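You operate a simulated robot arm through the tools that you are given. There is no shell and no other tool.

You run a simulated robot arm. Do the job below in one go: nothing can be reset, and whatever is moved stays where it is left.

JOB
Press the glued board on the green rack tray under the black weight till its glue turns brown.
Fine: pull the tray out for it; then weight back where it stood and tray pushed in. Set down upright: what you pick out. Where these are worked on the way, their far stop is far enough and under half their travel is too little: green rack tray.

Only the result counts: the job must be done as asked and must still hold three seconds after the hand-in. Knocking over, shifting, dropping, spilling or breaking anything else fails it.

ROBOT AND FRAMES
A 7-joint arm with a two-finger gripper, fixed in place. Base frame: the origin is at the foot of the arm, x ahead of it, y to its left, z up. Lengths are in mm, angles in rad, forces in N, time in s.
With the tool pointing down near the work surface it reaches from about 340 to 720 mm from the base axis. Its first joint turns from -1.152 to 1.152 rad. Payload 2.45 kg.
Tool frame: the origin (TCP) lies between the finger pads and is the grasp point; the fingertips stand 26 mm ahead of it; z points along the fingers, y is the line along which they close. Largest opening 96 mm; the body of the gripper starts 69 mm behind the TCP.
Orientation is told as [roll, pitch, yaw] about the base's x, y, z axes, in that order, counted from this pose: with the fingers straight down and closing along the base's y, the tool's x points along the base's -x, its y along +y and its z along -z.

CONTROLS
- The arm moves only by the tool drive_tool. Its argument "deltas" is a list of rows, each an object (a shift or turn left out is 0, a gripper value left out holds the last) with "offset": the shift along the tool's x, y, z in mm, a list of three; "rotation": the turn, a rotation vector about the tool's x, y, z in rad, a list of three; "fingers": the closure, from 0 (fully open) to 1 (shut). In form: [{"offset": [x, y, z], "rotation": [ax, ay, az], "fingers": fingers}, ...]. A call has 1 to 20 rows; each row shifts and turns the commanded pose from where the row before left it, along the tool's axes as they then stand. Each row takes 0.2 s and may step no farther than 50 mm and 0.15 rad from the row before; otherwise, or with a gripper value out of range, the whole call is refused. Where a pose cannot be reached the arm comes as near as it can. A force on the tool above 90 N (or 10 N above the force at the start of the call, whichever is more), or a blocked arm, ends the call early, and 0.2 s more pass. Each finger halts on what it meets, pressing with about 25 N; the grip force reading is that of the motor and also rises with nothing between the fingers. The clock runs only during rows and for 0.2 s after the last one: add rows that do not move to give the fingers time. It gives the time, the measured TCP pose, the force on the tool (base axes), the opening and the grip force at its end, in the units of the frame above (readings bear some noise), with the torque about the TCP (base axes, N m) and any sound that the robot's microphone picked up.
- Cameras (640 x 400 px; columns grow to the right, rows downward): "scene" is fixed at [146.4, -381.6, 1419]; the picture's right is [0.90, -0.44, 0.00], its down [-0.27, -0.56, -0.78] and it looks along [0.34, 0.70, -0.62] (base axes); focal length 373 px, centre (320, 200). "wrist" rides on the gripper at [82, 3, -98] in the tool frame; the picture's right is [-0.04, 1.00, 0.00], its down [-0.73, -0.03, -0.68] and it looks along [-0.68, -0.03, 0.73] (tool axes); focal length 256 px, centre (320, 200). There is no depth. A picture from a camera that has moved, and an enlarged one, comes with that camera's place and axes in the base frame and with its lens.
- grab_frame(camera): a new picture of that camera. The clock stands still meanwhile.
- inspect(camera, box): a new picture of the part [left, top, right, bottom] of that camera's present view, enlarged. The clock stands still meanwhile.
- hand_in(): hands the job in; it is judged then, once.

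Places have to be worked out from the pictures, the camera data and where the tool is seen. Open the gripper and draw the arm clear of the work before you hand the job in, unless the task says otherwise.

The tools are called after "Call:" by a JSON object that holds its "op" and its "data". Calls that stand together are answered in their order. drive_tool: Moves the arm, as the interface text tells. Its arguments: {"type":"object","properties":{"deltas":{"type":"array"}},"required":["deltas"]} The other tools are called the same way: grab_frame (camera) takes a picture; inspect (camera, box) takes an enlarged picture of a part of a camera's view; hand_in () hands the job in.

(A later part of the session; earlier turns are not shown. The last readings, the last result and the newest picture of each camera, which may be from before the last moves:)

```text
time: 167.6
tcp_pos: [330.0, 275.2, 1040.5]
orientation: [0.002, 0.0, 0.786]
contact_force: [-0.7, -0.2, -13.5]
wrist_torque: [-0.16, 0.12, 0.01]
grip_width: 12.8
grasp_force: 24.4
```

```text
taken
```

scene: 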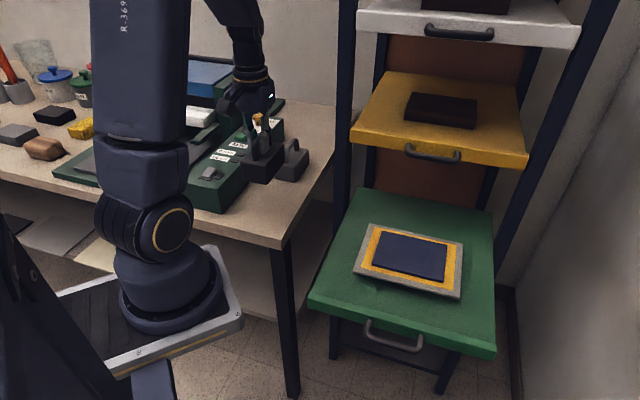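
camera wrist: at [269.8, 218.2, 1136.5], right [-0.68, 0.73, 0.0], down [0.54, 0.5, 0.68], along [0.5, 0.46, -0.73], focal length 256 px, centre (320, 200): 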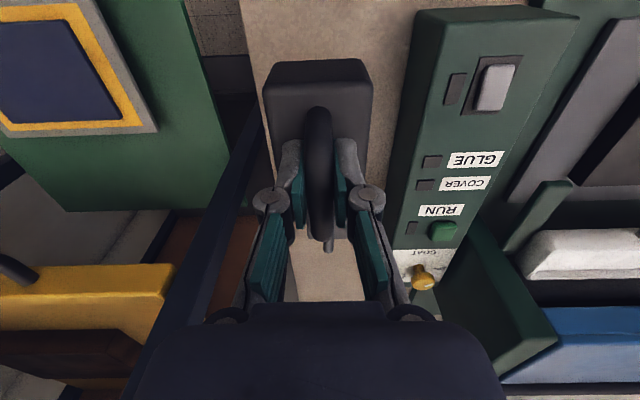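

The weight is lifted. I check whether it hangs level before carrying it.

Call:
{"op": "inspect", "data": {"camera": "scene", "box": [220, 80, 320, 200]}}

Call:
{"op": "inspect", "data": {"camera": "wrist", "box": [230, 40, 410, 260]}}

```text
3.33 times, centred on (270, 140) of scene
camera zoom: at [146.5, -381.4, 1419.0], right [0.9, -0.44, 0.0], down [-0.27, -0.56, -0.78], along [0.34, 0.7, -0.62], focal length 1244 px, centre (487, 400)
```

zoom: 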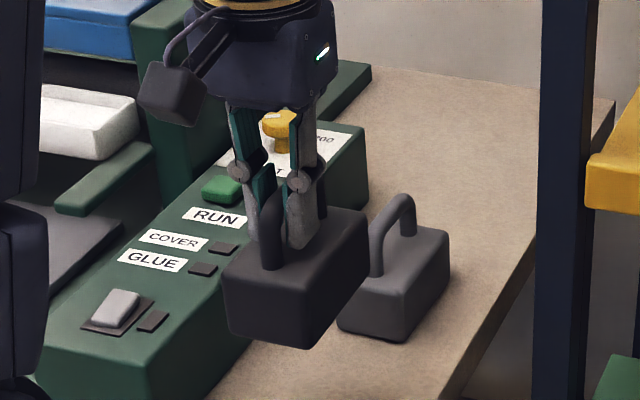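

```text
1.82 times, centred on (320, 150) of wrist
camera zoom: at [269.8, 218.2, 1136.5], right [-0.68, 0.73, 0.0], down [0.54, 0.5, 0.68], along [0.5, 0.46, -0.73], focal length 465 px, centre (320, 291)
```

zoom: 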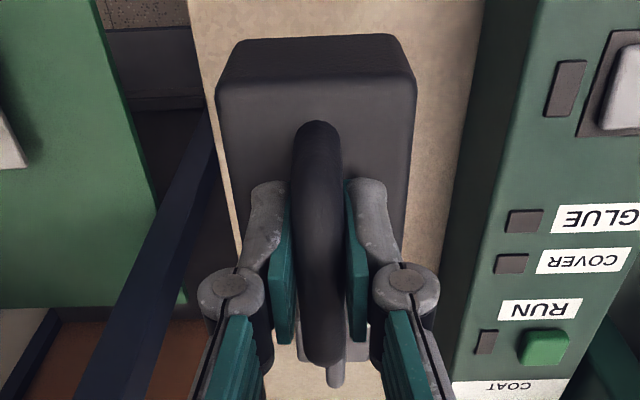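

The weight hangs level with the bar centred in the grip. The board's cover is about 149×105 mm, centred near (572,38), top z≈818, so I carry the weight straight across along the tool's -y at z=1040.

Call:
{"op": "drive_tool", "data": {"deltas": [{"offset": [0, -5, 0]}, {"offset": [0, -10, 0]}, {"offset": [0, -15, 0]}, {"offset": [0, -18, 0]}, {"offset": [0, -20, 0]}, {"offset": [0, -20, 0]}, {"offset": [0, -20, 0]}, {"offset": [0, -20, 0]}, {"offset": [0, -20, 0]}, {"offset": [0, -18, 0]}, {"offset": [0, -12, 0]}, {"offset": [0, -6, 0]}, {"offset": [0, 0, 0]}]}}

Call:
{"op": "grab_frame", "data": {"camera": "scene"}}

```text
time: 170.4
tcp_pos: [460.1, 144.5, 1038.5]
orientation: [0.004, 0.001, 0.786]
contact_force: [-0.5, 0.0, -13.5]
wrist_torque: [-0.13, 0.16, 0.01]
grip_width: 12.9
grasp_force: 24.3
```

```text
taken
```

scene: 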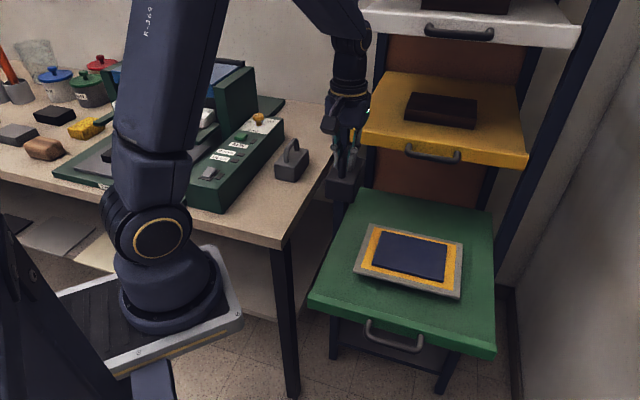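

The weight is carried safely past the table edge. I continue the remaining ~155 mm to above the board.

Call:
{"op": "drive_tool", "data": {"deltas": [{"offset": [0, -5, 0]}, {"offset": [0, -10, 0]}, {"offset": [0, -15, 0]}, {"offset": [0, -18, 0]}, {"offset": [0, -20, 0]}, {"offset": [0, -20, 0]}, {"offset": [0, -20, 0]}, {"offset": [0, -18, 0]}, {"offset": [0, -14, 0]}, {"offset": [0, -8, 0]}, {"offset": [0, -5, 0]}, {"offset": [0, 0, 0]}]}}

Call:
{"op": "grab_frame", "data": {"camera": "scene"}}

Call:
{"op": "grab_frame", "data": {"camera": "wrist"}}

```text
time: 173.0
tcp_pos: [568.3, 36.5, 1039.4]
orientation: [0.003, 0.001, 0.784]
contact_force: [0.3, 0.2, -14.5]
wrist_torque: [-0.17, 0.13, -0.03]
grip_width: 12.8
grasp_force: 24.7
```

```text
taken
```

scene: 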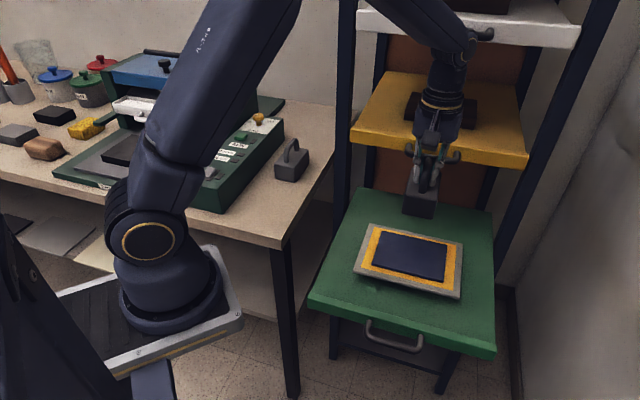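

```text
taken
camera wrist: at [507.9, -20.0, 1136.4], right [-0.68, 0.73, 0.0], down [0.54, 0.5, 0.68], along [0.5, 0.46, -0.73], focal length 256 px, centre (320, 200)
```

wrist: 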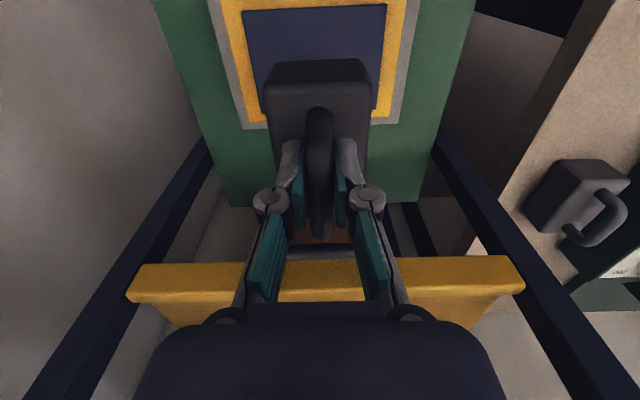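

Laterally the weight is over the cover's centre. I lower it gently to about z=925.

Call:
{"op": "drive_tool", "data": {"deltas": [{"offset": [0, 0, 4]}, {"offset": [0, 0, 8]}, {"offset": [0, 0, 10]}, {"offset": [0, 0, 10]}, {"offset": [0, 0, 10]}, {"offset": [0, 0, 10]}, {"offset": [0, 0, 10]}, {"offset": [0, 0, 10]}, {"offset": [0, 0, 10]}, {"offset": [0, 0, 10]}, {"offset": [0, 0, 8]}, {"offset": [0, 0, 6]}, {"offset": [0, 0, 4]}, {"offset": [0, 0, 0]}]}}

Call:
{"op": "inspect", "data": {"camera": "scene", "box": [340, 150, 480, 310]}}

Call:
{"op": "grab_frame", "data": {"camera": "wrist"}}

```text
time: 176.0
tcp_pos: [568.8, 36.3, 928.9]
orientation: [0.001, -0.002, 0.784]
contact_force: [0.2, 0.4, -13.3]
wrist_torque: [-0.11, 0.15, 0.03]
grip_width: 12.8
grasp_force: 24.5
```

```text
2.50 times, centred on (410, 230) of scene
camera zoom: at [146.6, -381.5, 1419.0], right [0.9, -0.44, 0.0], down [-0.27, -0.56, -0.78], along [0.34, 0.7, -0.62], focal length 933 px, centre (95, 125)
```

zoom: 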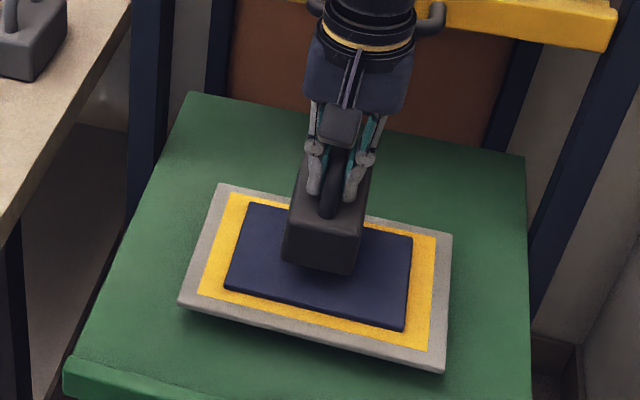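

```text
taken
camera wrist: at [508.1, -19.7, 1025.1], right [-0.68, 0.73, 0.0], down [0.54, 0.5, 0.68], along [0.5, 0.46, -0.73], focal length 256 px, centre (320, 200)
```

wrist: 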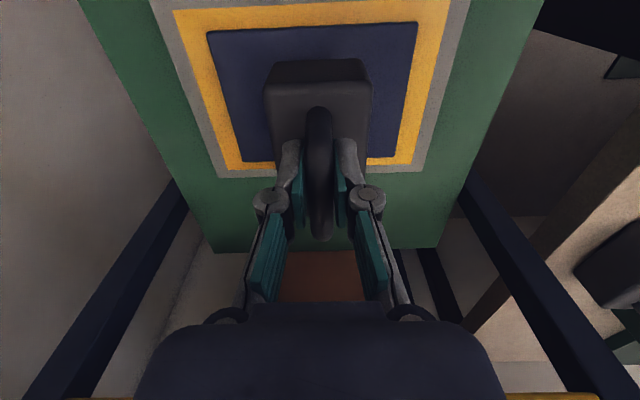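

Centred over the cover. I lower in small steps toward contact.

Call:
{"op": "drive_tool", "data": {"deltas": [{"offset": [0, 0, 4]}, {"offset": [0, 0, 4]}, {"offset": [0, 0, 4]}, {"offset": [0, 0, 4]}, {"offset": [0, 0, 3]}, {"offset": [0, 0, 0]}]}}

```text
time: 177.4
tcp_pos: [567.6, 37.9, 909.3]
orientation: [0.001, -0.001, 0.786]
contact_force: [0.2, 0.0, -13.3]
wrist_torque: [-0.11, 0.14, 0.0]
grip_width: 12.6
grasp_force: 25.2
```

Call:
{"op": "drive_tool", "data": {"deltas": [{"offset": [0, 0, 1.5]}, {"offset": [0, 0, 1.5]}, {"offset": [0, 0, 1.5]}, {"offset": [0, 0, 0]}]}}

Call:
{"op": "inspect", "data": {"camera": "scene", "box": [340, 150, 480, 310]}}

```text
time: 178.4
tcp_pos: [567.7, 37.0, 905.6]
orientation: [0.004, 0.0, 0.786]
contact_force: [0.0, -0.2, -14.0]
wrist_torque: [-0.15, 0.12, -0.01]
grip_width: 12.7
grasp_force: 25.4
```

```text
2.50 times, centred on (410, 230) of scene
camera zoom: at [146.6, -381.5, 1419.0], right [0.9, -0.44, 0.0], down [-0.27, -0.56, -0.78], along [0.34, 0.7, -0.62], focal length 933 px, centre (95, 125)
```

zoom: 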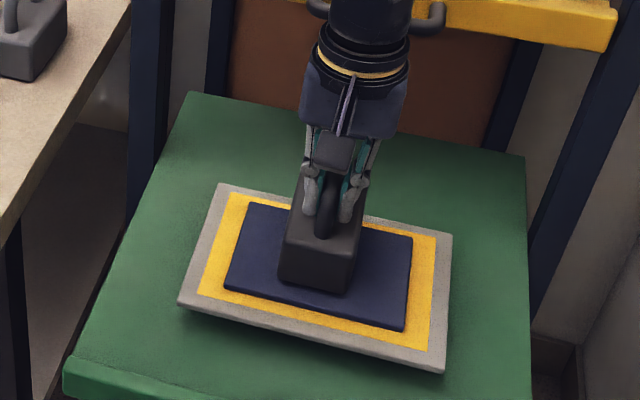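

Not touching yet. I continue in 1.5 mm steps.

Call:
{"op": "drive_tool", "data": {"deltas": [{"offset": [0, 0, 1.5]}, {"offset": [0, 0, 1.5]}, {"offset": [0, 0, 0]}]}}

Call:
{"op": "drive_tool", "data": {"deltas": [{"offset": [0, 0, 1.5]}, {"offset": [0, 0, 0]}]}}

```text
time: 179.2
tcp_pos: [567.6, 36.9, 903.2]
orientation: [0.003, 0.001, 0.784]
contact_force: [-1.0, 0.1, -13.1]
wrist_torque: [-0.13, 0.15, -0.03]
grip_width: 13.0
grasp_force: 24.9
```

```text
time: 179.8
tcp_pos: [569.2, 35.7, 902.3]
orientation: [0.001, -0.002, 0.784]
contact_force: [-0.2, 0.6, -8.0]
wrist_torque: [0.14, -0.18, 0.03]
grip_width: 12.8
grasp_force: 24.9
```

Contact begins (load down to 8 N). One more millimetre.

Call:
{"op": "drive_tool", "data": {"deltas": [{"offset": [0, 0, 0.8]}, {"offset": [0, 0, 0]}]}}

Call:
{"op": "inspect", "data": {"camera": "scene", "box": [340, 150, 480, 310]}}

Call:
{"op": "grab_frame", "data": {"camera": "wrist"}}

```text
time: 180.4
tcp_pos: [569.2, 36.0, 901.6]
orientation: [0.002, -0.002, 0.786]
contact_force: [-2.5, -1.1, 4.8]
wrist_torque: [0.16, -0.1, 0.04]
grip_width: 13.0
grasp_force: 25.6
```

```text
2.50 times, centred on (410, 230) of scene
camera zoom: at [146.2, -381.6, 1419.0], right [0.9, -0.44, 0.0], down [-0.27, -0.56, -0.78], along [0.34, 0.7, -0.62], focal length 933 px, centre (95, 125)
```

zoom: 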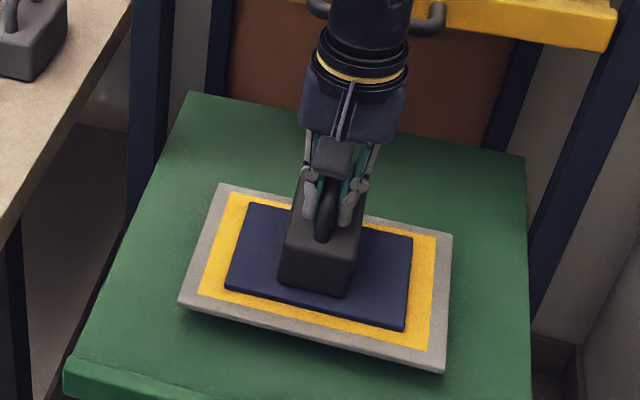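

```text
taken
camera wrist: at [507.8, -20.0, 998.1], right [-0.68, 0.73, 0.0], down [0.54, 0.5, 0.68], along [0.5, 0.46, -0.73], focal length 256 px, centre (320, 200)
```

wrist: 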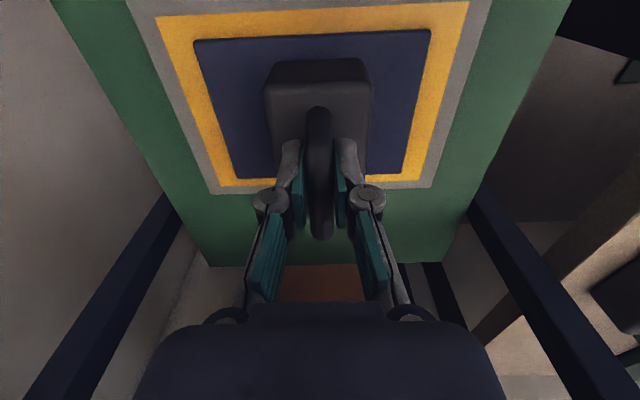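

The weight rests on the cover (about 6 mm inward of its centre, fully on it). I open the fingers and wait in place, watching the glue.

Call:
{"op": "drive_tool", "data": {"deltas": [{"offset": [0, 0, 0], "fingers": 0.6}, {"offset": [0, 0, 0]}, {"offset": [0, 0, 0]}, {"offset": [0, 0, 0]}, {"offset": [0, 0, 0]}]}}

Call:
{"op": "inspect", "data": {"camera": "scene", "box": [340, 150, 480, 310]}}

```text
time: 181.6
tcp_pos: [567.6, 37.3, 899.9]
orientation: [0.001, -0.001, 0.785]
contact_force: [0.6, -0.4, 0.5]
wrist_torque: [0.0, 0.01, 0.02]
grip_width: 38.7
grasp_force: 0.2
```

```text
2.50 times, centred on (410, 230) of scene
camera zoom: at [146.4, -381.6, 1419.0], right [0.9, -0.44, 0.0], down [-0.27, -0.56, -0.78], along [0.34, 0.7, -0.62], focal length 933 px, centre (95, 125)
```

zoom: 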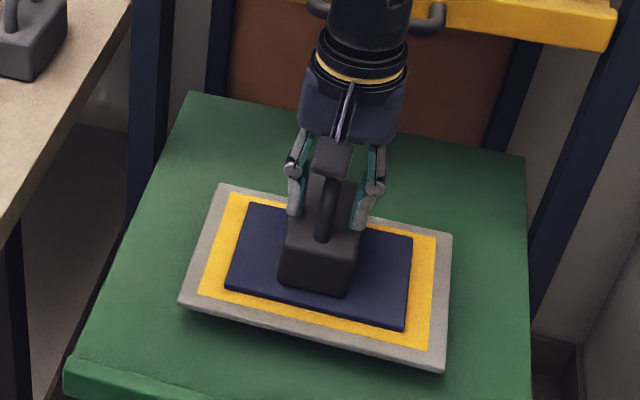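

Call:
{"op": "drive_tool", "data": {"deltas": [{"offset": [0, 0, 0]}, {"offset": [0, 0, 0]}, {"offset": [0, 0, 0]}, {"offset": [0, 0, 0]}, {"offset": [0, 0, 0]}, {"offset": [0, 0, 0]}, {"offset": [0, 0, 0]}, {"offset": [0, 0, 0]}, {"offset": [0, 0, 0]}, {"offset": [0, 0, 0]}, {"offset": [0, 0, 0]}, {"offset": [0, 0, 0]}, {"offset": [0, 0, 0]}, {"offset": [0, 0, 0]}, {"offset": [0, 0, 0]}, {"offset": [0, 0, 0]}, {"offset": [0, 0, 0]}, {"offset": [0, 0, 0]}, {"offset": [0, 0, 0]}, {"offset": [0, 0, 0]}]}}

Call:
{"op": "inspect", "data": {"camera": "scene", "box": [340, 150, 480, 310]}}

```text
time: 185.8
tcp_pos: [567.7, 36.0, 900.7]
orientation: [0.002, 0.0, 0.786]
contact_force: [-0.2, 0.0, 0.2]
wrist_torque: [0.01, 0.03, 0.0]
grip_width: 38.4
grasp_force: 0.1
```

```text
2.50 times, centred on (410, 230) of scene
camera zoom: at [146.4, -381.6, 1419.0], right [0.9, -0.44, 0.0], down [-0.27, -0.56, -0.78], along [0.34, 0.7, -0.62], focal length 933 px, centre (95, 125)
```

zoom: 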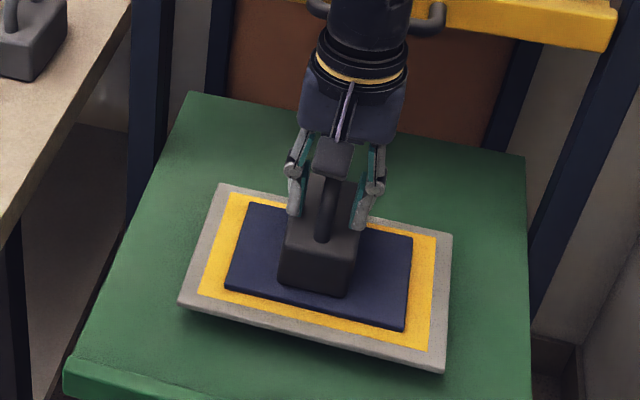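

The glue is still yellow. I keep waiting.

Call:
{"op": "drive_tool", "data": {"deltas": [{"offset": [0, 0, 0]}, {"offset": [0, 0, 0]}, {"offset": [0, 0, 0]}, {"offset": [0, 0, 0]}, {"offset": [0, 0, 0]}, {"offset": [0, 0, 0]}, {"offset": [0, 0, 0]}, {"offset": [0, 0, 0]}, {"offset": [0, 0, 0]}, {"offset": [0, 0, 0]}, {"offset": [0, 0, 0]}, {"offset": [0, 0, 0]}, {"offset": [0, 0, 0]}, {"offset": [0, 0, 0]}, {"offset": [0, 0, 0]}, {"offset": [0, 0, 0]}, {"offset": [0, 0, 0]}, {"offset": [0, 0, 0]}, {"offset": [0, 0, 0]}, {"offset": [0, 0, 0]}]}}

Call:
{"op": "inspect", "data": {"camera": "scene", "box": [340, 150, 480, 310]}}

```text
time: 190.0
tcp_pos: [567.6, 37.7, 901.3]
orientation: [0.003, 0.0, 0.785]
contact_force: [-0.3, 0.6, -0.4]
wrist_torque: [0.02, 0.01, 0.01]
grip_width: 38.4
grasp_force: 0.0
```

```text
2.50 times, centred on (410, 230) of scene
camera zoom: at [146.4, -381.6, 1419.0], right [0.9, -0.44, 0.0], down [-0.27, -0.56, -0.78], along [0.34, 0.7, -0.62], focal length 933 px, centre (95, 125)
```

zoom: 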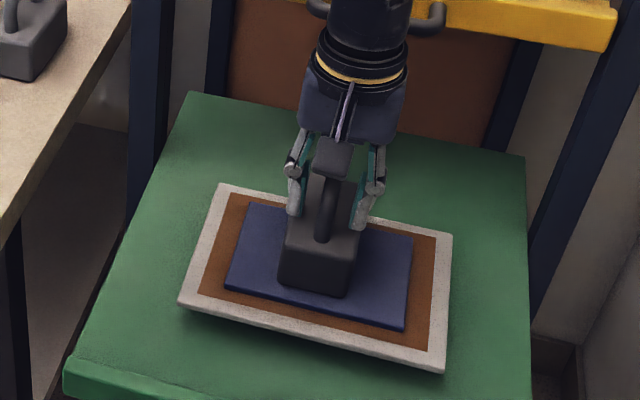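

The glue has turned brown. I regrip the handle at once.

Call:
{"op": "drive_tool", "data": {"deltas": [{"offset": [0, 0, 0], "fingers": 1}, {"offset": [0, 0, 0]}, {"offset": [0, 0, 0]}, {"offset": [0, 0, 0]}, {"offset": [0, 0, 0]}, {"offset": [0, 0, 0]}, {"offset": [0, 0, -1]}, {"offset": [0, 0, -1]}, {"offset": [0, 0, -2]}, {"offset": [0, 0, -2]}, {"offset": [0, 0, -3]}, {"offset": [0, 0, -3]}, {"offset": [0, 0, 0]}]}}

Call:
{"op": "inspect", "data": {"camera": "scene", "box": [340, 150, 480, 310]}}

```text
time: 192.8
tcp_pos: [567.3, 37.4, 911.6]
orientation: [0.003, -0.001, 0.785]
contact_force: [-0.3, 0.5, -14.5]
wrist_torque: [-0.14, 0.13, 0.0]
grip_width: 12.7
grasp_force: 24.8
```

```text
2.50 times, centred on (410, 230) of scene
camera zoom: at [146.6, -381.5, 1419.0], right [0.9, -0.44, 0.0], down [-0.27, -0.56, -0.78], along [0.34, 0.7, -0.62], focal length 933 px, centre (95, 125)
```

zoom: 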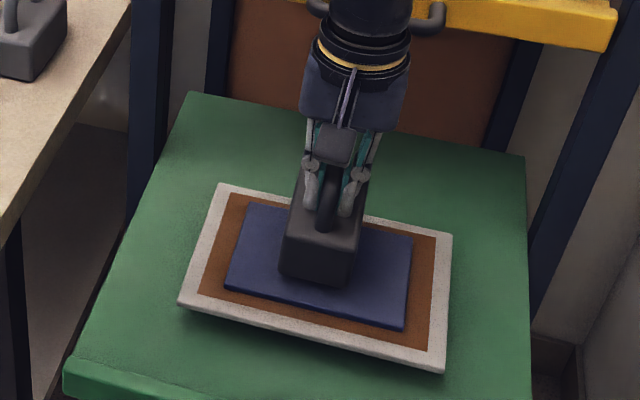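

The weight is up and the board stays put. I raise it gently to z≈1040.

Call:
{"op": "drive_tool", "data": {"deltas": [{"offset": [0, 0, -4]}, {"offset": [0, 0, -6]}, {"offset": [0, 0, -8]}, {"offset": [0, 0, -8]}, {"offset": [0, 0, -8]}, {"offset": [0, 0, -8]}, {"offset": [0, 0, -8]}, {"offset": [0, 0, -8]}, {"offset": [0, 0, -8]}, {"offset": [0, 0, -8]}, {"offset": [0, 0, -8]}, {"offset": [0, 0, -8]}, {"offset": [0, 0, -8]}, {"offset": [0, 0, -8]}, {"offset": [0, 0, -8]}, {"offset": [0, 0, -7]}, {"offset": [0, 0, -4]}, {"offset": [0, 0, -2]}, {"offset": [0, 0, 0]}]}}

```text
time: 196.8
tcp_pos: [570.3, 35.8, 1039.2]
orientation: [0.002, -0.001, 0.785]
contact_force: [-0.7, -0.7, -12.7]
wrist_torque: [-0.12, 0.13, -0.01]
grip_width: 13.1
grasp_force: 24.6
```

I carry the weight back along the tool's +y toward its place.

Call:
{"op": "drive_tool", "data": {"deltas": [{"offset": [0, 5, 0]}, {"offset": [0, 10, 0]}, {"offset": [0, 15, 0]}, {"offset": [0, 18, 0]}, {"offset": [0, 20, 0]}, {"offset": [0, 20, 0]}, {"offset": [0, 20, 0]}, {"offset": [0, 20, 0]}, {"offset": [0, 20, 0]}, {"offset": [0, 20, 0]}, {"offset": [0, 20, 0]}, {"offset": [0, 20, 0]}, {"offset": [0, 20, 0]}, {"offset": [0, 18, 0]}, {"offset": [0, 12, 0]}, {"offset": [0, 6, 0]}, {"offset": [0, 0, 0]}]}}

Call:
{"op": "grab_frame", "data": {"camera": "scene"}}

```text
time: 200.4
tcp_pos: [382.7, 222.4, 1039.0]
orientation: [0.001, 0.001, 0.785]
contact_force: [0.1, -0.4, -13.7]
wrist_torque: [-0.16, 0.13, 0.04]
grip_width: 12.6
grasp_force: 24.9
```

```text
taken
```

scene: 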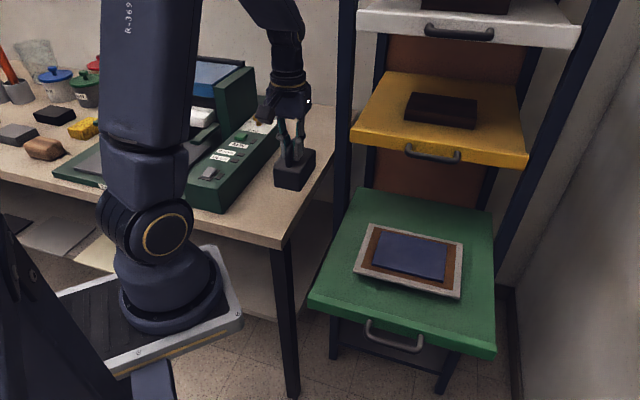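

Call:
{"op": "drive_tool", "data": {"deltas": [{"offset": [0, 5, 0]}, {"offset": [0, 10, 0]}, {"offset": [0, 15, 0]}, {"offset": [0, 15, 0]}, {"offset": [0, 14, 0]}, {"offset": [0, 10, 0]}, {"offset": [0, 6, 0]}, {"offset": [0, 2.3, 0]}, {"offset": [0, 0, 0]}, {"offset": [0, 0, 0]}]}}

Call:
{"op": "grab_frame", "data": {"camera": "wrist"}}

```text
time: 202.6
tcp_pos: [326.9, 276.9, 1038.8]
orientation: [0.001, 0.0, 0.784]
contact_force: [-0.2, 0.4, -12.9]
wrist_torque: [-0.13, 0.12, -0.02]
grip_width: 12.9
grasp_force: 25.3
```

```text
taken
camera wrist: at [266.3, 220.3, 1136.3], right [-0.68, 0.73, 0.0], down [0.54, 0.5, 0.68], along [0.5, 0.46, -0.73], focal length 256 px, centre (320, 200)
```

wrist: 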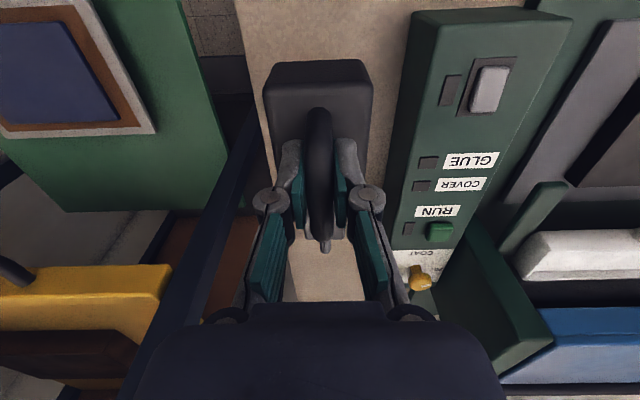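

I lower to just above the table and compare the position with the earlier pictures.

Call:
{"op": "drive_tool", "data": {"deltas": [{"offset": [0, 0, 4]}, {"offset": [0, 0, 7]}, {"offset": [0, 0, 8]}, {"offset": [0, 0, 8]}, {"offset": [0, 0, 8]}, {"offset": [0, 0, 8]}, {"offset": [0, 0, 8]}, {"offset": [0, 0, 8]}, {"offset": [0, 0, 8]}, {"offset": [0, 0, 8]}, {"offset": [0, 0, 8]}, {"offset": [0, 0, 6]}, {"offset": [0, 0, 5]}, {"offset": [0, 0, 3]}, {"offset": [0, 0, 0]}]}}

Call:
{"op": "inspect", "data": {"camera": "scene", "box": [230, 130, 310, 230]}}

Call:
{"op": "grab_frame", "data": {"camera": "wrist"}}

```text
time: 205.8
tcp_pos: [324.9, 278.0, 942.6]
orientation: [0.002, -0.001, 0.785]
contact_force: [-0.1, -0.3, -14.4]
wrist_torque: [-0.12, 0.14, -0.02]
grip_width: 12.9
grasp_force: 24.9
```

```text
4.00 times, centred on (270, 180) of scene
camera zoom: at [146.5, -381.4, 1419.0], right [0.9, -0.44, 0.0], down [-0.27, -0.56, -0.78], along [0.34, 0.7, -0.62], focal length 1493 px, centre (520, 280)
```

zoom: 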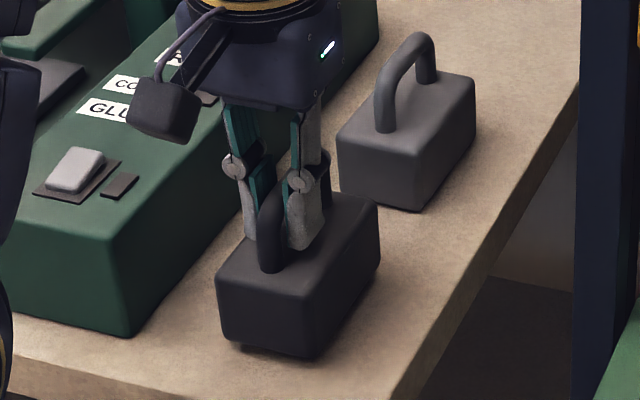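

```text
taken
camera wrist: at [264.8, 221.4, 1038.7], right [-0.68, 0.73, 0.0], down [0.54, 0.5, 0.68], along [0.5, 0.46, -0.73], focal length 256 px, centre (320, 200)
```

wrist: 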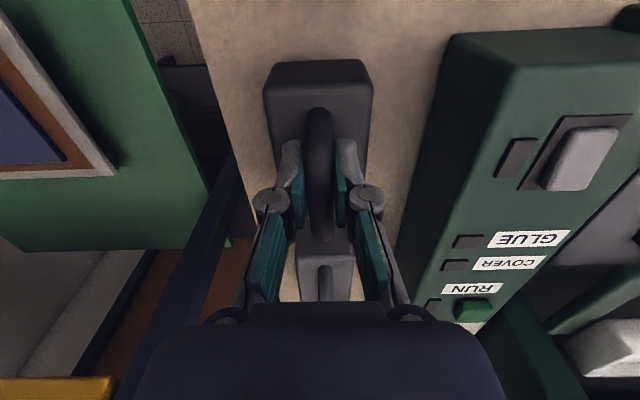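

Compared with the pre-grasp pictures the weight hovers about 4 mm off its old spot; I correct by about (+3.7,+1.6) mm.

Call:
{"op": "drive_tool", "data": {"deltas": [{"offset": [-1.8, -0.7, 0]}, {"offset": [-1.9, -0.8, 0]}, {"offset": [0, 0, 2]}, {"offset": [0, 0, 0]}]}}

Call:
{"op": "inspect", "data": {"camera": "scene", "box": [235, 160, 295, 230]}}

Call:
{"op": "inspect", "data": {"camera": "scene", "box": [230, 130, 310, 230]}}

```text
time: 206.8
tcp_pos: [330.4, 278.5, 941.0]
orientation: [0.0, -0.001, 0.785]
contact_force: [0.4, -0.6, -13.6]
wrist_torque: [-0.12, 0.13, -0.01]
grip_width: 12.8
grasp_force: 25.3
```

```text
5.71 times, centred on (265, 195) of scene
camera zoom: at [146.5, -381.4, 1419.0], right [0.9, -0.44, 0.0], down [-0.27, -0.56, -0.78], along [0.34, 0.7, -0.62], focal length 2133 px, centre (634, 229)
```

zoom: 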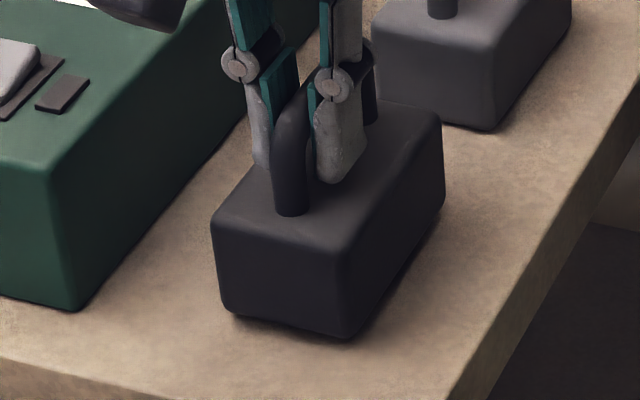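

```text
4.00 times, centred on (270, 180) of scene
camera zoom: at [146.5, -381.4, 1419.0], right [0.9, -0.44, 0.0], down [-0.27, -0.56, -0.78], along [0.34, 0.7, -0.62], focal length 1493 px, centre (520, 280)
```

zoom: 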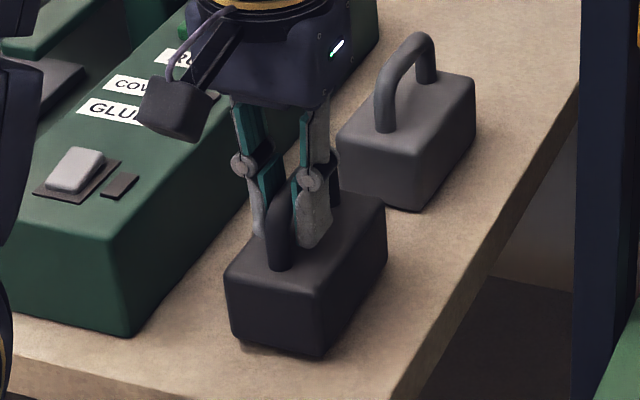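

Slightly overshot (about 2 mm to the right in the picture). I correct back by ~2 mm and lower to just above the table.

Call:
{"op": "drive_tool", "data": {"deltas": [{"offset": [1.7, 1.0, 0]}, {"offset": [0, 0, 1.5]}, {"offset": [0, 0, 1.5]}, {"offset": [0, 0, 0]}, {"offset": [0, 0, 0]}]}}

Call:
{"op": "inspect", "data": {"camera": "scene", "box": [235, 160, 295, 230]}}

```text
time: 208.0
tcp_pos: [328.9, 278.5, 938.1]
orientation: [0.004, 0.001, 0.785]
contact_force: [0.4, 0.0, -13.7]
wrist_torque: [-0.15, 0.11, 0.01]
grip_width: 13.0
grasp_force: 24.7
```

```text
5.71 times, centred on (265, 195) of scene
camera zoom: at [146.5, -381.4, 1419.0], right [0.9, -0.44, 0.0], down [-0.27, -0.56, -0.78], along [0.34, 0.7, -0.62], focal length 2133 px, centre (634, 229)
```

zoom: 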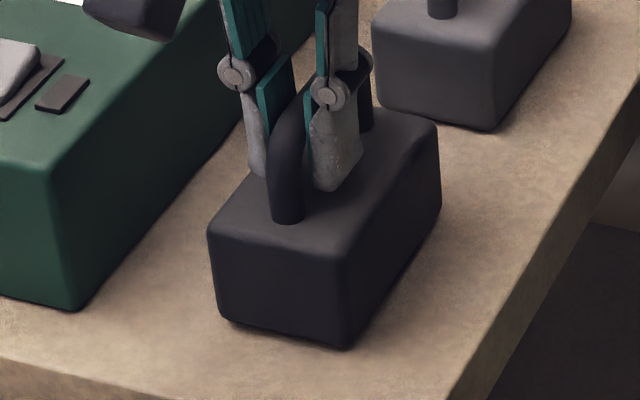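

Now within about 1 mm of the old spot. I lower to contact.

Call:
{"op": "drive_tool", "data": {"deltas": [{"offset": [0.5, 0.3, 1]}, {"offset": [0, 0, 0.8]}, {"offset": [0, 0, 0]}]}}

Call:
{"op": "drive_tool", "data": {"deltas": [{"offset": [0, 0, 0.8]}, {"offset": [0, 0, 0]}]}}

```text
time: 208.8
tcp_pos: [328.7, 279.3, 937.0]
orientation: [0.002, 0.0, 0.784]
contact_force: [-0.1, 0.2, -13.7]
wrist_torque: [-0.14, 0.12, 0.0]
grip_width: 13.0
grasp_force: 24.8
```

```text
time: 209.4
tcp_pos: [329.1, 279.3, 935.4]
orientation: [0.002, -0.001, 0.784]
contact_force: [-4.5, -4.2, 2.6]
wrist_torque: [0.23, -0.24, 0.0]
grip_width: 12.9
grasp_force: 25.1
```

It is on the table now. I check the position before releasing.

Call:
{"op": "inspect", "data": {"camera": "scene", "box": [235, 160, 295, 230]}}

```text
5.71 times, centred on (265, 195) of scene
camera zoom: at [146.2, -381.7, 1419.0], right [0.9, -0.44, 0.0], down [-0.27, -0.56, -0.78], along [0.34, 0.7, -0.62], focal length 2133 px, centre (634, 229)
```

zoom: 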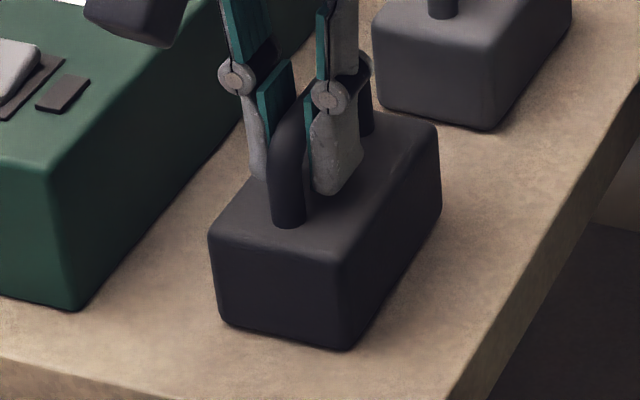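

Within about 1 mm of where it stood. I open the fingers and rise straight up.

Call:
{"op": "drive_tool", "data": {"deltas": [{"offset": [0, 0, 0], "fingers": 0.5}, {"offset": [0, 0, 0]}, {"offset": [0, 0, 0]}, {"offset": [0, 0, 0]}, {"offset": [0, 0, -15]}, {"offset": [0, 0, -30]}, {"offset": [0, 0, -40]}, {"offset": [0, 0, -40]}, {"offset": [0, 0, 0]}]}}

Call:
{"op": "inspect", "data": {"camera": "scene", "box": [235, 160, 295, 230]}}

Call:
{"op": "grab_frame", "data": {"camera": "scene"}}

```text
time: 211.4
tcp_pos: [328.0, 280.0, 1062.4]
orientation: [0.002, 0.001, 0.786]
contact_force: [0.0, -0.5, 0.0]
wrist_torque: [0.02, 0.0, 0.02]
grip_width: 48.0
grasp_force: 0.1
```

```text
5.71 times, centred on (265, 195) of scene
camera zoom: at [146.3, -381.6, 1419.0], right [0.9, -0.44, 0.0], down [-0.27, -0.56, -0.78], along [0.34, 0.7, -0.62], focal length 2133 px, centre (634, 229)
```

zoom: 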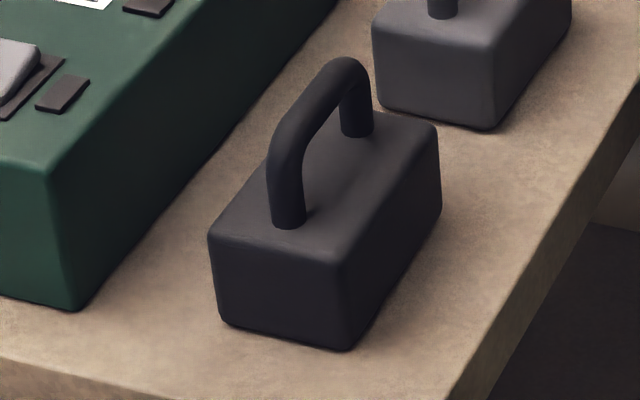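

```text
taken
```

scene: 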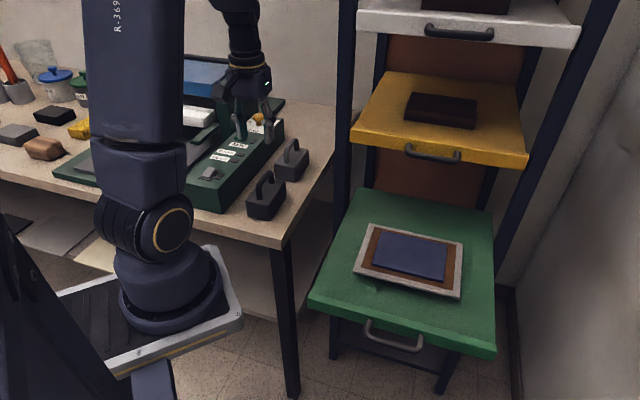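

The weight stands upright at its old place and the glue is brown. Next I push the tray in; I return toward the rack front by the safe arc.

Call:
{"op": "drive_tool", "data": {"deltas": [{"offset": [6.8, -37.6, 0]}, {"offset": [6.8, -37.6, 0]}, {"offset": [6.8, -37.6, 0]}, {"offset": [6.8, -37.6, 0]}, {"offset": [6.8, -37.6, 0]}, {"offset": [26.7, -31.2, 12.2]}, {"offset": [26.7, -31.2, 12.2]}, {"offset": [26.7, -31.2, 12.2]}, {"offset": [26.7, -31.2, 12.2]}, {"offset": [26.7, -31.2, 12.2]}, {"offset": [0, 0, 0]}]}}

Call:
{"op": "drive_tool", "data": {"deltas": [{"rotation": [0, 0, 0.1428]}, {"rotation": [0, 0, 0.1428]}, {"rotation": [0, 0, 0.1428]}, {"rotation": [0, 0, 0.1428]}, {"rotation": [0, 0, 0.1428]}, {"rotation": [0, 0, 0.1428]}, {"rotation": [0, 0, 0.1428]}, {"rotation": [0, 0, 0.1428]}, {"rotation": [0, 0, 0.1428]}, {"rotation": [0, 0, 0.1428]}, {"rotation": [0, 0, 0.1428]}, {"offset": [0, 0, 0]}]}}

Call:
{"op": "grab_frame", "data": {"camera": "scene"}}

```text
time: 213.8
tcp_pos: [454.5, -82.4, 999.8]
orientation: [0.002, -0.001, 0.786]
contact_force: [0.1, -0.3, -0.2]
wrist_torque: [0.03, 0.0, 0.02]
grip_width: 48.2
grasp_force: 0.0
```

```text
time: 216.4
tcp_pos: [452.4, -82.1, 998.6]
orientation: [0.0, 0.002, -0.788]
contact_force: [-0.4, -0.7, -0.3]
wrist_torque: [-0.02, -0.02, 0.03]
grip_width: 48.2
grasp_force: 0.1
```

```text
taken
```

scene: 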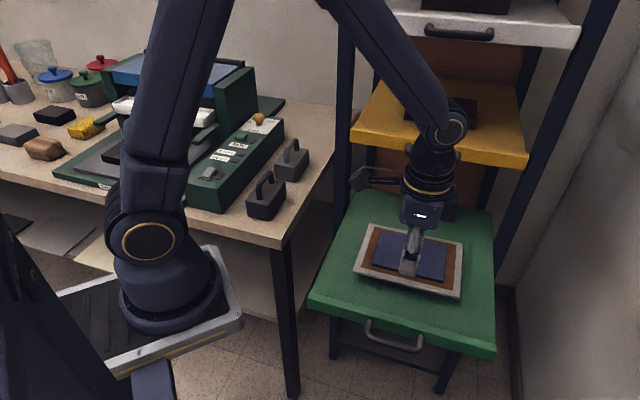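

Posture good. I tilt 30° again and move to the pre-grasp point in front of the handle, fingers at 27 mm.

Call:
{"op": "drive_tool", "data": {"deltas": [{"rotation": [-0.131, 0, 0], "fingers": 0.72}, {"rotation": [-0.131, 0, 0]}, {"rotation": [-0.131, 0, 0]}, {"rotation": [-0.131, 0, 0]}, {"offset": [0.25, -34.5, 17.5]}, {"offset": [0.25, -34.5, 17.5]}, {"offset": [0.25, -34.5, 17.5]}, {"offset": [0.25, -34.5, 17.5]}, {"offset": [0, 0, 0]}]}}

Call:
{"op": "grab_frame", "data": {"camera": "wrist"}}

Call:
{"op": "grab_frame", "data": {"camera": "scene"}}

```text
time: 218.4
tcp_pos: [394.4, -139.2, 868.6]
orientation: [0.525, 0.002, -0.786]
contact_force: [-0.2, -0.8, -0.1]
wrist_torque: [-0.01, -0.01, -0.01]
grip_width: 26.6
grasp_force: 0.0
```

```text
taken
camera wrist: at [302.5, -114.0, 953.6], right [0.64, 0.58, 0.5], down [0.26, -0.78, 0.57], along [0.72, -0.23, -0.65], focal length 256 px, centre (320, 200)
```

wrist: 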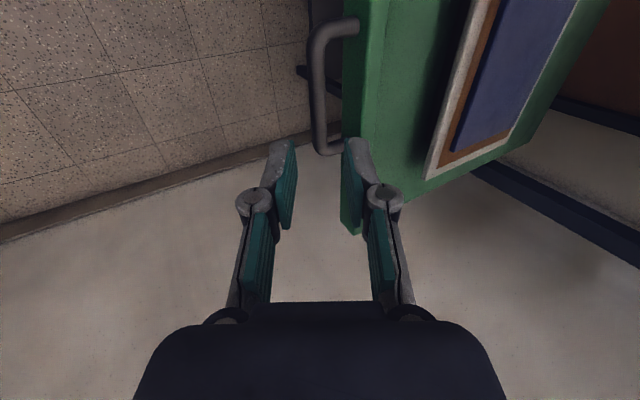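

```text
taken
```

scene: 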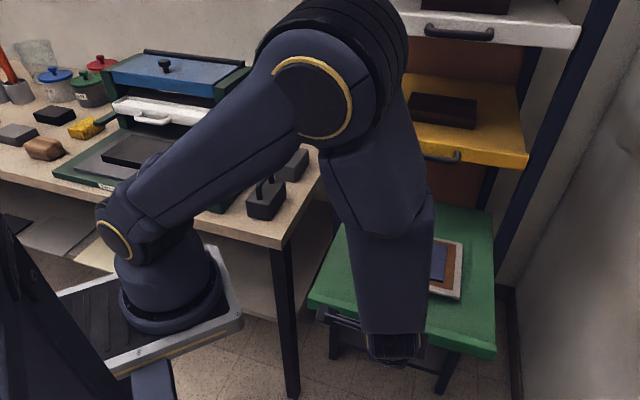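

The bar is seen centred about 120 mm ahead. I advance 85 mm with small corrections.

Call:
{"op": "drive_tool", "data": {"deltas": [{"offset": [-1, 0.4, 30]}, {"offset": [-1, 0.4, 30]}, {"offset": [-1, 0.4, 25]}, {"offset": [0, 0, 0]}]}}

Call:
{"op": "grab_frame", "data": {"camera": "wrist"}}

```text
time: 219.4
tcp_pos: [426.2, -111.0, 795.9]
orientation: [0.527, 0.001, -0.785]
contact_force: [-0.3, -0.4, 0.1]
wrist_torque: [-0.01, -0.01, 0.0]
grip_width: 27.1
grasp_force: 0.0
```

```text
taken
camera wrist: at [335.9, -87.3, 881.8], right [0.64, 0.58, 0.5], down [0.26, -0.78, 0.57], along [0.72, -0.24, -0.65], focal length 256 px, centre (320, 200)
```

wrist: 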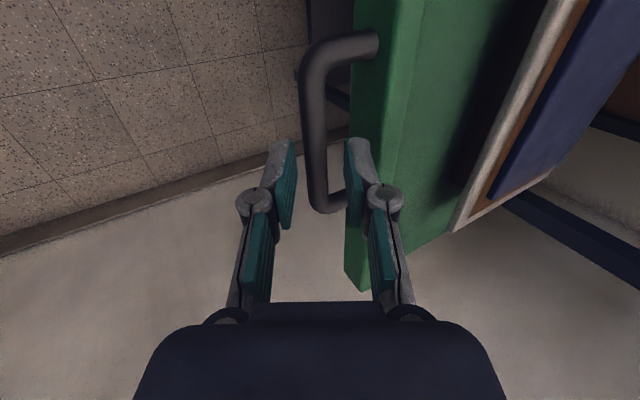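

The bar is ~2 mm outward of mid; I shift and advance 24 mm, then close.

Call:
{"op": "drive_tool", "data": {"deltas": [{"offset": [0, -2.2, 12]}, {"offset": [0, 0, 12]}, {"offset": [0, 0, 0]}]}}

Call:
{"op": "grab_frame", "data": {"camera": "wrist"}}

```text
time: 220.2
tcp_pos: [432.8, -104.5, 773.3]
orientation: [0.525, 0.001, -0.784]
contact_force: [-0.1, 0.0, 0.0]
wrist_torque: [0.01, 0.02, -0.03]
grip_width: 27.0
grasp_force: 0.1
```

```text
taken
camera wrist: at [341.9, -81.2, 858.4], right [0.64, 0.58, 0.5], down [0.26, -0.78, 0.57], along [0.72, -0.23, -0.65], focal length 256 px, centre (320, 200)
```

wrist: 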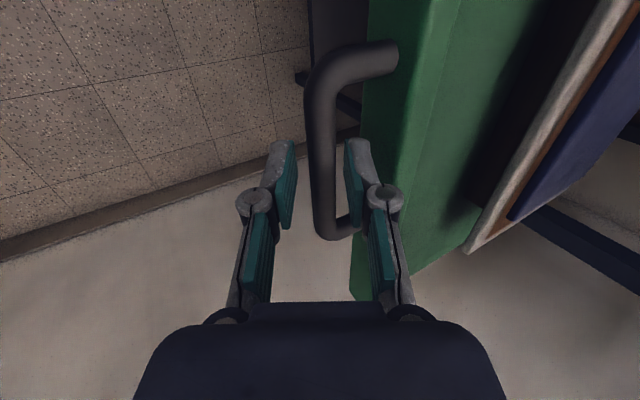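

The bar is centred between the pads. I close on it.

Call:
{"op": "drive_tool", "data": {"deltas": [{"offset": [0, 0, 0], "fingers": 1}, {"offset": [0, 0, 0]}, {"offset": [0, 0, 0]}, {"offset": [0, 0, 0]}, {"offset": [0, 0, 0]}]}}

```text
time: 221.4
tcp_pos: [433.0, -104.7, 774.1]
orientation: [0.527, 0.003, -0.784]
contact_force: [0.1, 3.4, 11.7]
wrist_torque: [0.2, 0.13, 0.12]
grip_width: 12.8
grasp_force: 39.2
```

Held. I push the tray straight in along (0.707,0.707,0), first 100 mm.

Call:
{"op": "drive_tool", "data": {"deltas": [{"offset": [0, 2.75, 1.25]}, {"offset": [0, 6.9, 4.0]}, {"offset": [0, 8.65, 5.0]}, {"offset": [0, 8.65, 5.0]}, {"offset": [0, 8.65, 5.0]}, {"offset": [0, 8.65, 5.0]}, {"offset": [0, 8.65, 5.0]}, {"offset": [0, 8.65, 5.0]}, {"offset": [0, 8.65, 5.0]}, {"offset": [0, 8.65, 5.0]}, {"offset": [0, 8.65, 5.0]}, {"offset": [0, 0, 0]}]}}

Call:
{"op": "grab_frame", "data": {"camera": "scene"}}

```text
time: 224.0
tcp_pos: [504.4, -34.1, 773.1]
orientation: [0.522, 0.006, -0.783]
contact_force: [-6.1, 4.1, -31.7]
wrist_torque: [0.05, 0.2, 0.15]
grip_width: 12.7
grasp_force: 39.4
```

```text
taken
```

scene: 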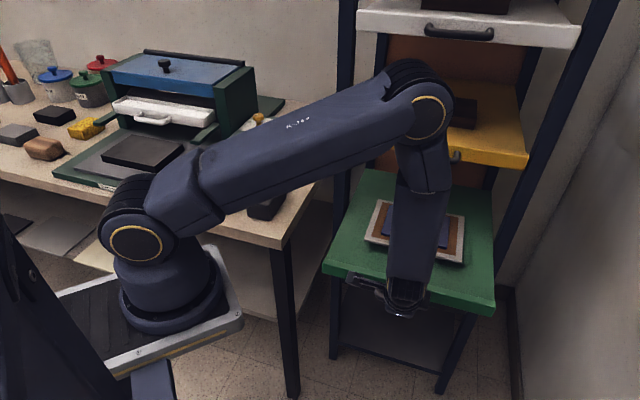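

The tray follows; I take off the upward pull (0.9 mm lower) and push another 100 mm.

Call:
{"op": "drive_tool", "data": {"deltas": [{"offset": [0, -0.45, 0.8]}, {"offset": [0, 6.9, 4.0]}, {"offset": [0, 8.65, 5.0]}, {"offset": [0, 8.65, 5.0]}, {"offset": [0, 8.65, 5.0]}, {"offset": [0, 8.65, 5.0]}, {"offset": [0, 8.65, 5.0]}, {"offset": [0, 8.65, 5.0]}, {"offset": [0, 8.65, 5.0]}, {"offset": [0, 8.65, 5.0]}, {"offset": [0, 8.65, 5.0]}, {"offset": [0, 0, 0]}]}}

Call:
{"op": "grab_frame", "data": {"camera": "scene"}}

```text
time: 226.6
tcp_pos: [573.6, 35.2, 774.9]
orientation: [0.525, 0.001, -0.786]
contact_force: [-7.3, 4.6, -8.1]
wrist_torque: [0.29, 0.35, 0.31]
grip_width: 12.9
grasp_force: 39.6
```

```text
taken
```

scene: 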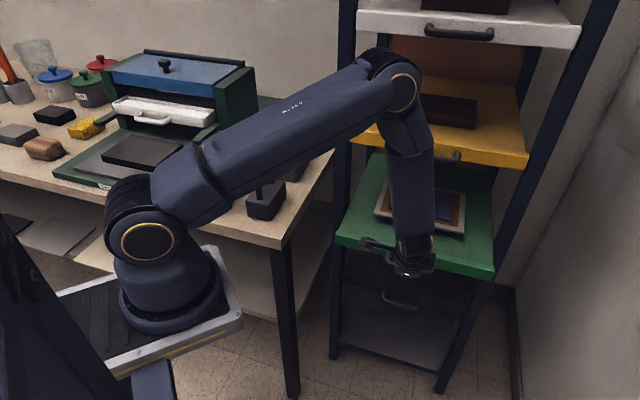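

About 93 mm remain. I push 80 mm more, then go slowly to the stop.

Call:
{"op": "drive_tool", "data": {"deltas": [{"offset": [0.4, 4.3, 2.5]}, {"offset": [0, 8.65, 5.0]}, {"offset": [0, 8.65, 5.0]}, {"offset": [0, 8.65, 5.0]}, {"offset": [0, 8.65, 5.0]}, {"offset": [0, 8.65, 5.0]}, {"offset": [0, 8.65, 5.0]}, {"offset": [0, 8.65, 5.0]}, {"offset": [0, 4.3, 2.5]}, {"offset": [0, 0, 0]}]}}

Call:
{"op": "grab_frame", "data": {"camera": "scene"}}

```text
time: 228.8
tcp_pos: [630.9, 90.6, 774.4]
orientation: [0.525, 0.002, -0.786]
contact_force: [-1.6, -0.5, -11.7]
wrist_torque: [0.37, 0.47, 0.39]
grip_width: 13.0
grasp_force: 39.5
```

```text
taken
```

scene: 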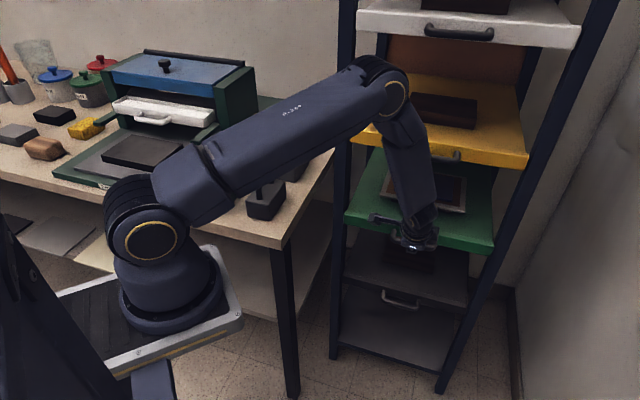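

About 13 mm remain by position. I push in 3 mm steps and watch for the stop.

Call:
{"op": "drive_tool", "data": {"deltas": [{"offset": [0, 2.6, 1.5]}, {"offset": [0, 2.6, 1.5]}, {"offset": [0, 2.6, 1.5]}, {"offset": [0, 2.6, 1.5]}, {"offset": [0, 0, 0]}]}}

```text
time: 230.0
tcp_pos: [637.5, 100.8, 773.2]
orientation: [0.524, 0.002, -0.787]
contact_force: [3.5, -5.2, -21.0]
wrist_torque: [0.23, 0.25, 0.31]
grip_width: 13.1
grasp_force: 39.8
```

Call:
{"op": "drive_tool", "data": {"deltas": [{"offset": [0, 1.3, 0.75]}, {"offset": [0, 1.3, 0.75]}, {"offset": [0, 0, 0]}]}}

Call:
{"op": "inspect", "data": {"camera": "scene", "box": [330, 60, 540, 260]}}

```text
time: 230.8
tcp_pos: [639.8, 100.8, 775.2]
orientation: [0.522, 0.002, -0.787]
contact_force: [-10.1, -12.5, -8.5]
wrist_torque: [-0.44, -0.12, -0.08]
grip_width: 13.0
grasp_force: 39.7
```

```text
2.00 times, centred on (435, 160) of scene
camera zoom: at [146.3, -381.8, 1419.0], right [0.9, -0.44, 0.0], down [-0.27, -0.56, -0.78], along [0.34, 0.7, -0.62], focal length 747 px, centre (90, 280)
```

zoom: 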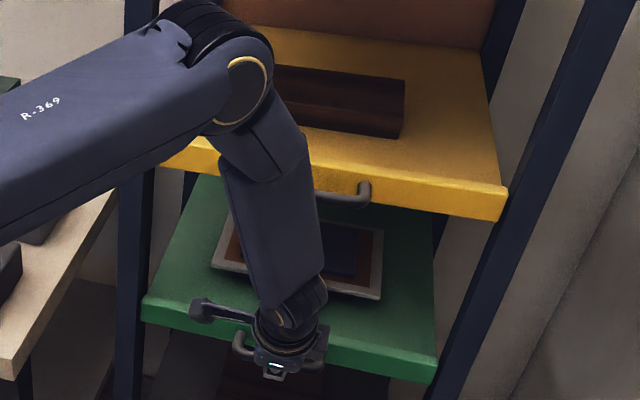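

The force rises (16 N back along the push) and the tray's corners match the first pictures. One more small push to confirm the stop.

Call:
{"op": "drive_tool", "data": {"deltas": [{"offset": [0, 1.3, 0.75]}, {"offset": [0, 0, 0]}]}}

```text
time: 231.4
tcp_pos: [639.6, 101.4, 774.6]
orientation: [0.523, 0.0, -0.788]
contact_force: [-26.0, -24.6, 10.1]
wrist_torque: [-0.16, 0.26, 0.16]
grip_width: 12.8
grasp_force: 40.1
```

That is the closed stop (36 N). I relieve the pressure by 1 mm, open the fingers, and retreat along the tool axis.

Call:
{"op": "drive_tool", "data": {"deltas": [{"offset": [0, -0.8, -0.45]}, {"offset": [0, 0, 0], "fingers": 0.72}, {"offset": [0, 0, 0]}, {"offset": [0, 0, 0]}, {"offset": [0, 0, -8]}, {"offset": [0, 0, -20]}, {"offset": [0, 0, -35]}, {"offset": [0, 0, -40]}, {"offset": [0, 0, 0]}]}}

Call:
{"op": "grab_frame", "data": {"camera": "wrist"}}

Call:
{"op": "grab_frame", "data": {"camera": "scene"}}

```text
time: 233.4
tcp_pos: [604.1, 68.5, 863.7]
orientation: [0.525, 0.002, -0.785]
contact_force: [0.1, 0.3, 0.1]
wrist_torque: [-0.02, -0.01, 0.0]
grip_width: 27.0
grasp_force: 0.0
```

```text
taken
camera wrist: at [512.8, 92.8, 949.1], right [0.64, 0.58, 0.5], down [0.26, -0.78, 0.57], along [0.72, -0.23, -0.65], focal length 256 px, centre (320, 200)
```

wrist: 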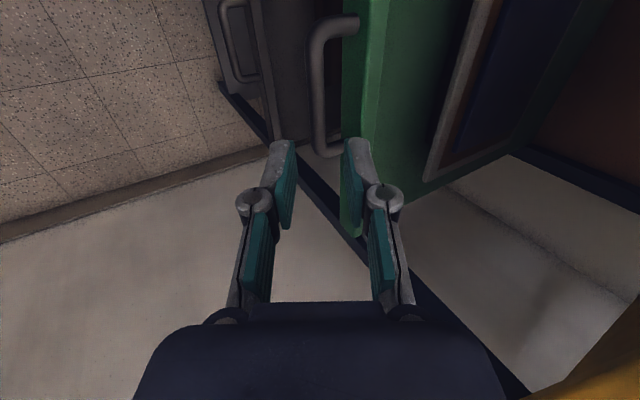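

```text
taken
```

scene: 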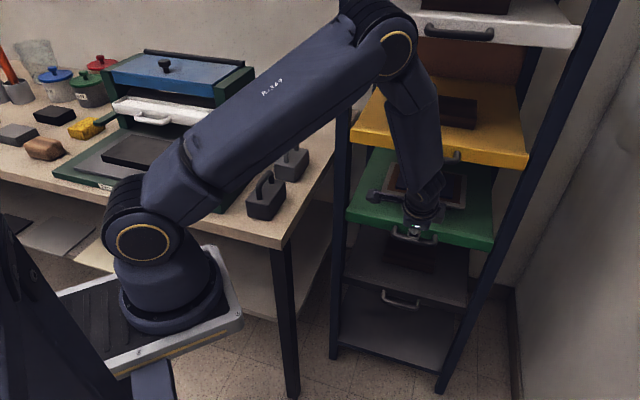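

The tray is closed and free of the gripper. I withdraw by the same way, untilt where I first tilted, and open the gripper.

Call:
{"op": "drive_tool", "data": {"deltas": [{"offset": [0, -19.4, -37.7]}, {"offset": [0, -19.4, -37.7]}, {"offset": [0, -19.4, -37.7]}, {"offset": [0, -19.4, -37.7]}, {"offset": [0, -19.4, -37.7]}, {"offset": [0, -19.4, -37.7]}, {"offset": [0, 0, 0]}, {"rotation": [0.131, 0, 0], "fingers": 0}, {"rotation": [0.131, 0, 0]}, {"rotation": [0.131, 0, 0]}, {"rotation": [0.131, 0, 0]}, {"offset": [0, 0, 0]}]}}

Call:
{"op": "grab_frame", "data": {"camera": "scene"}}

```text
time: 236.0
tcp_pos: [454.1, -84.8, 1001.5]
orientation: [0.0, 0.0, -0.786]
contact_force: [-0.3, 1.1, 0.4]
wrist_torque: [0.0, 0.01, -0.02]
grip_width: 96.0
grasp_force: 0.2
```

```text
taken
```

scene: 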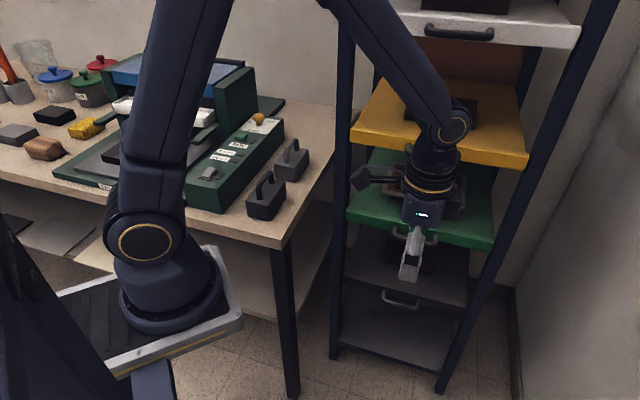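

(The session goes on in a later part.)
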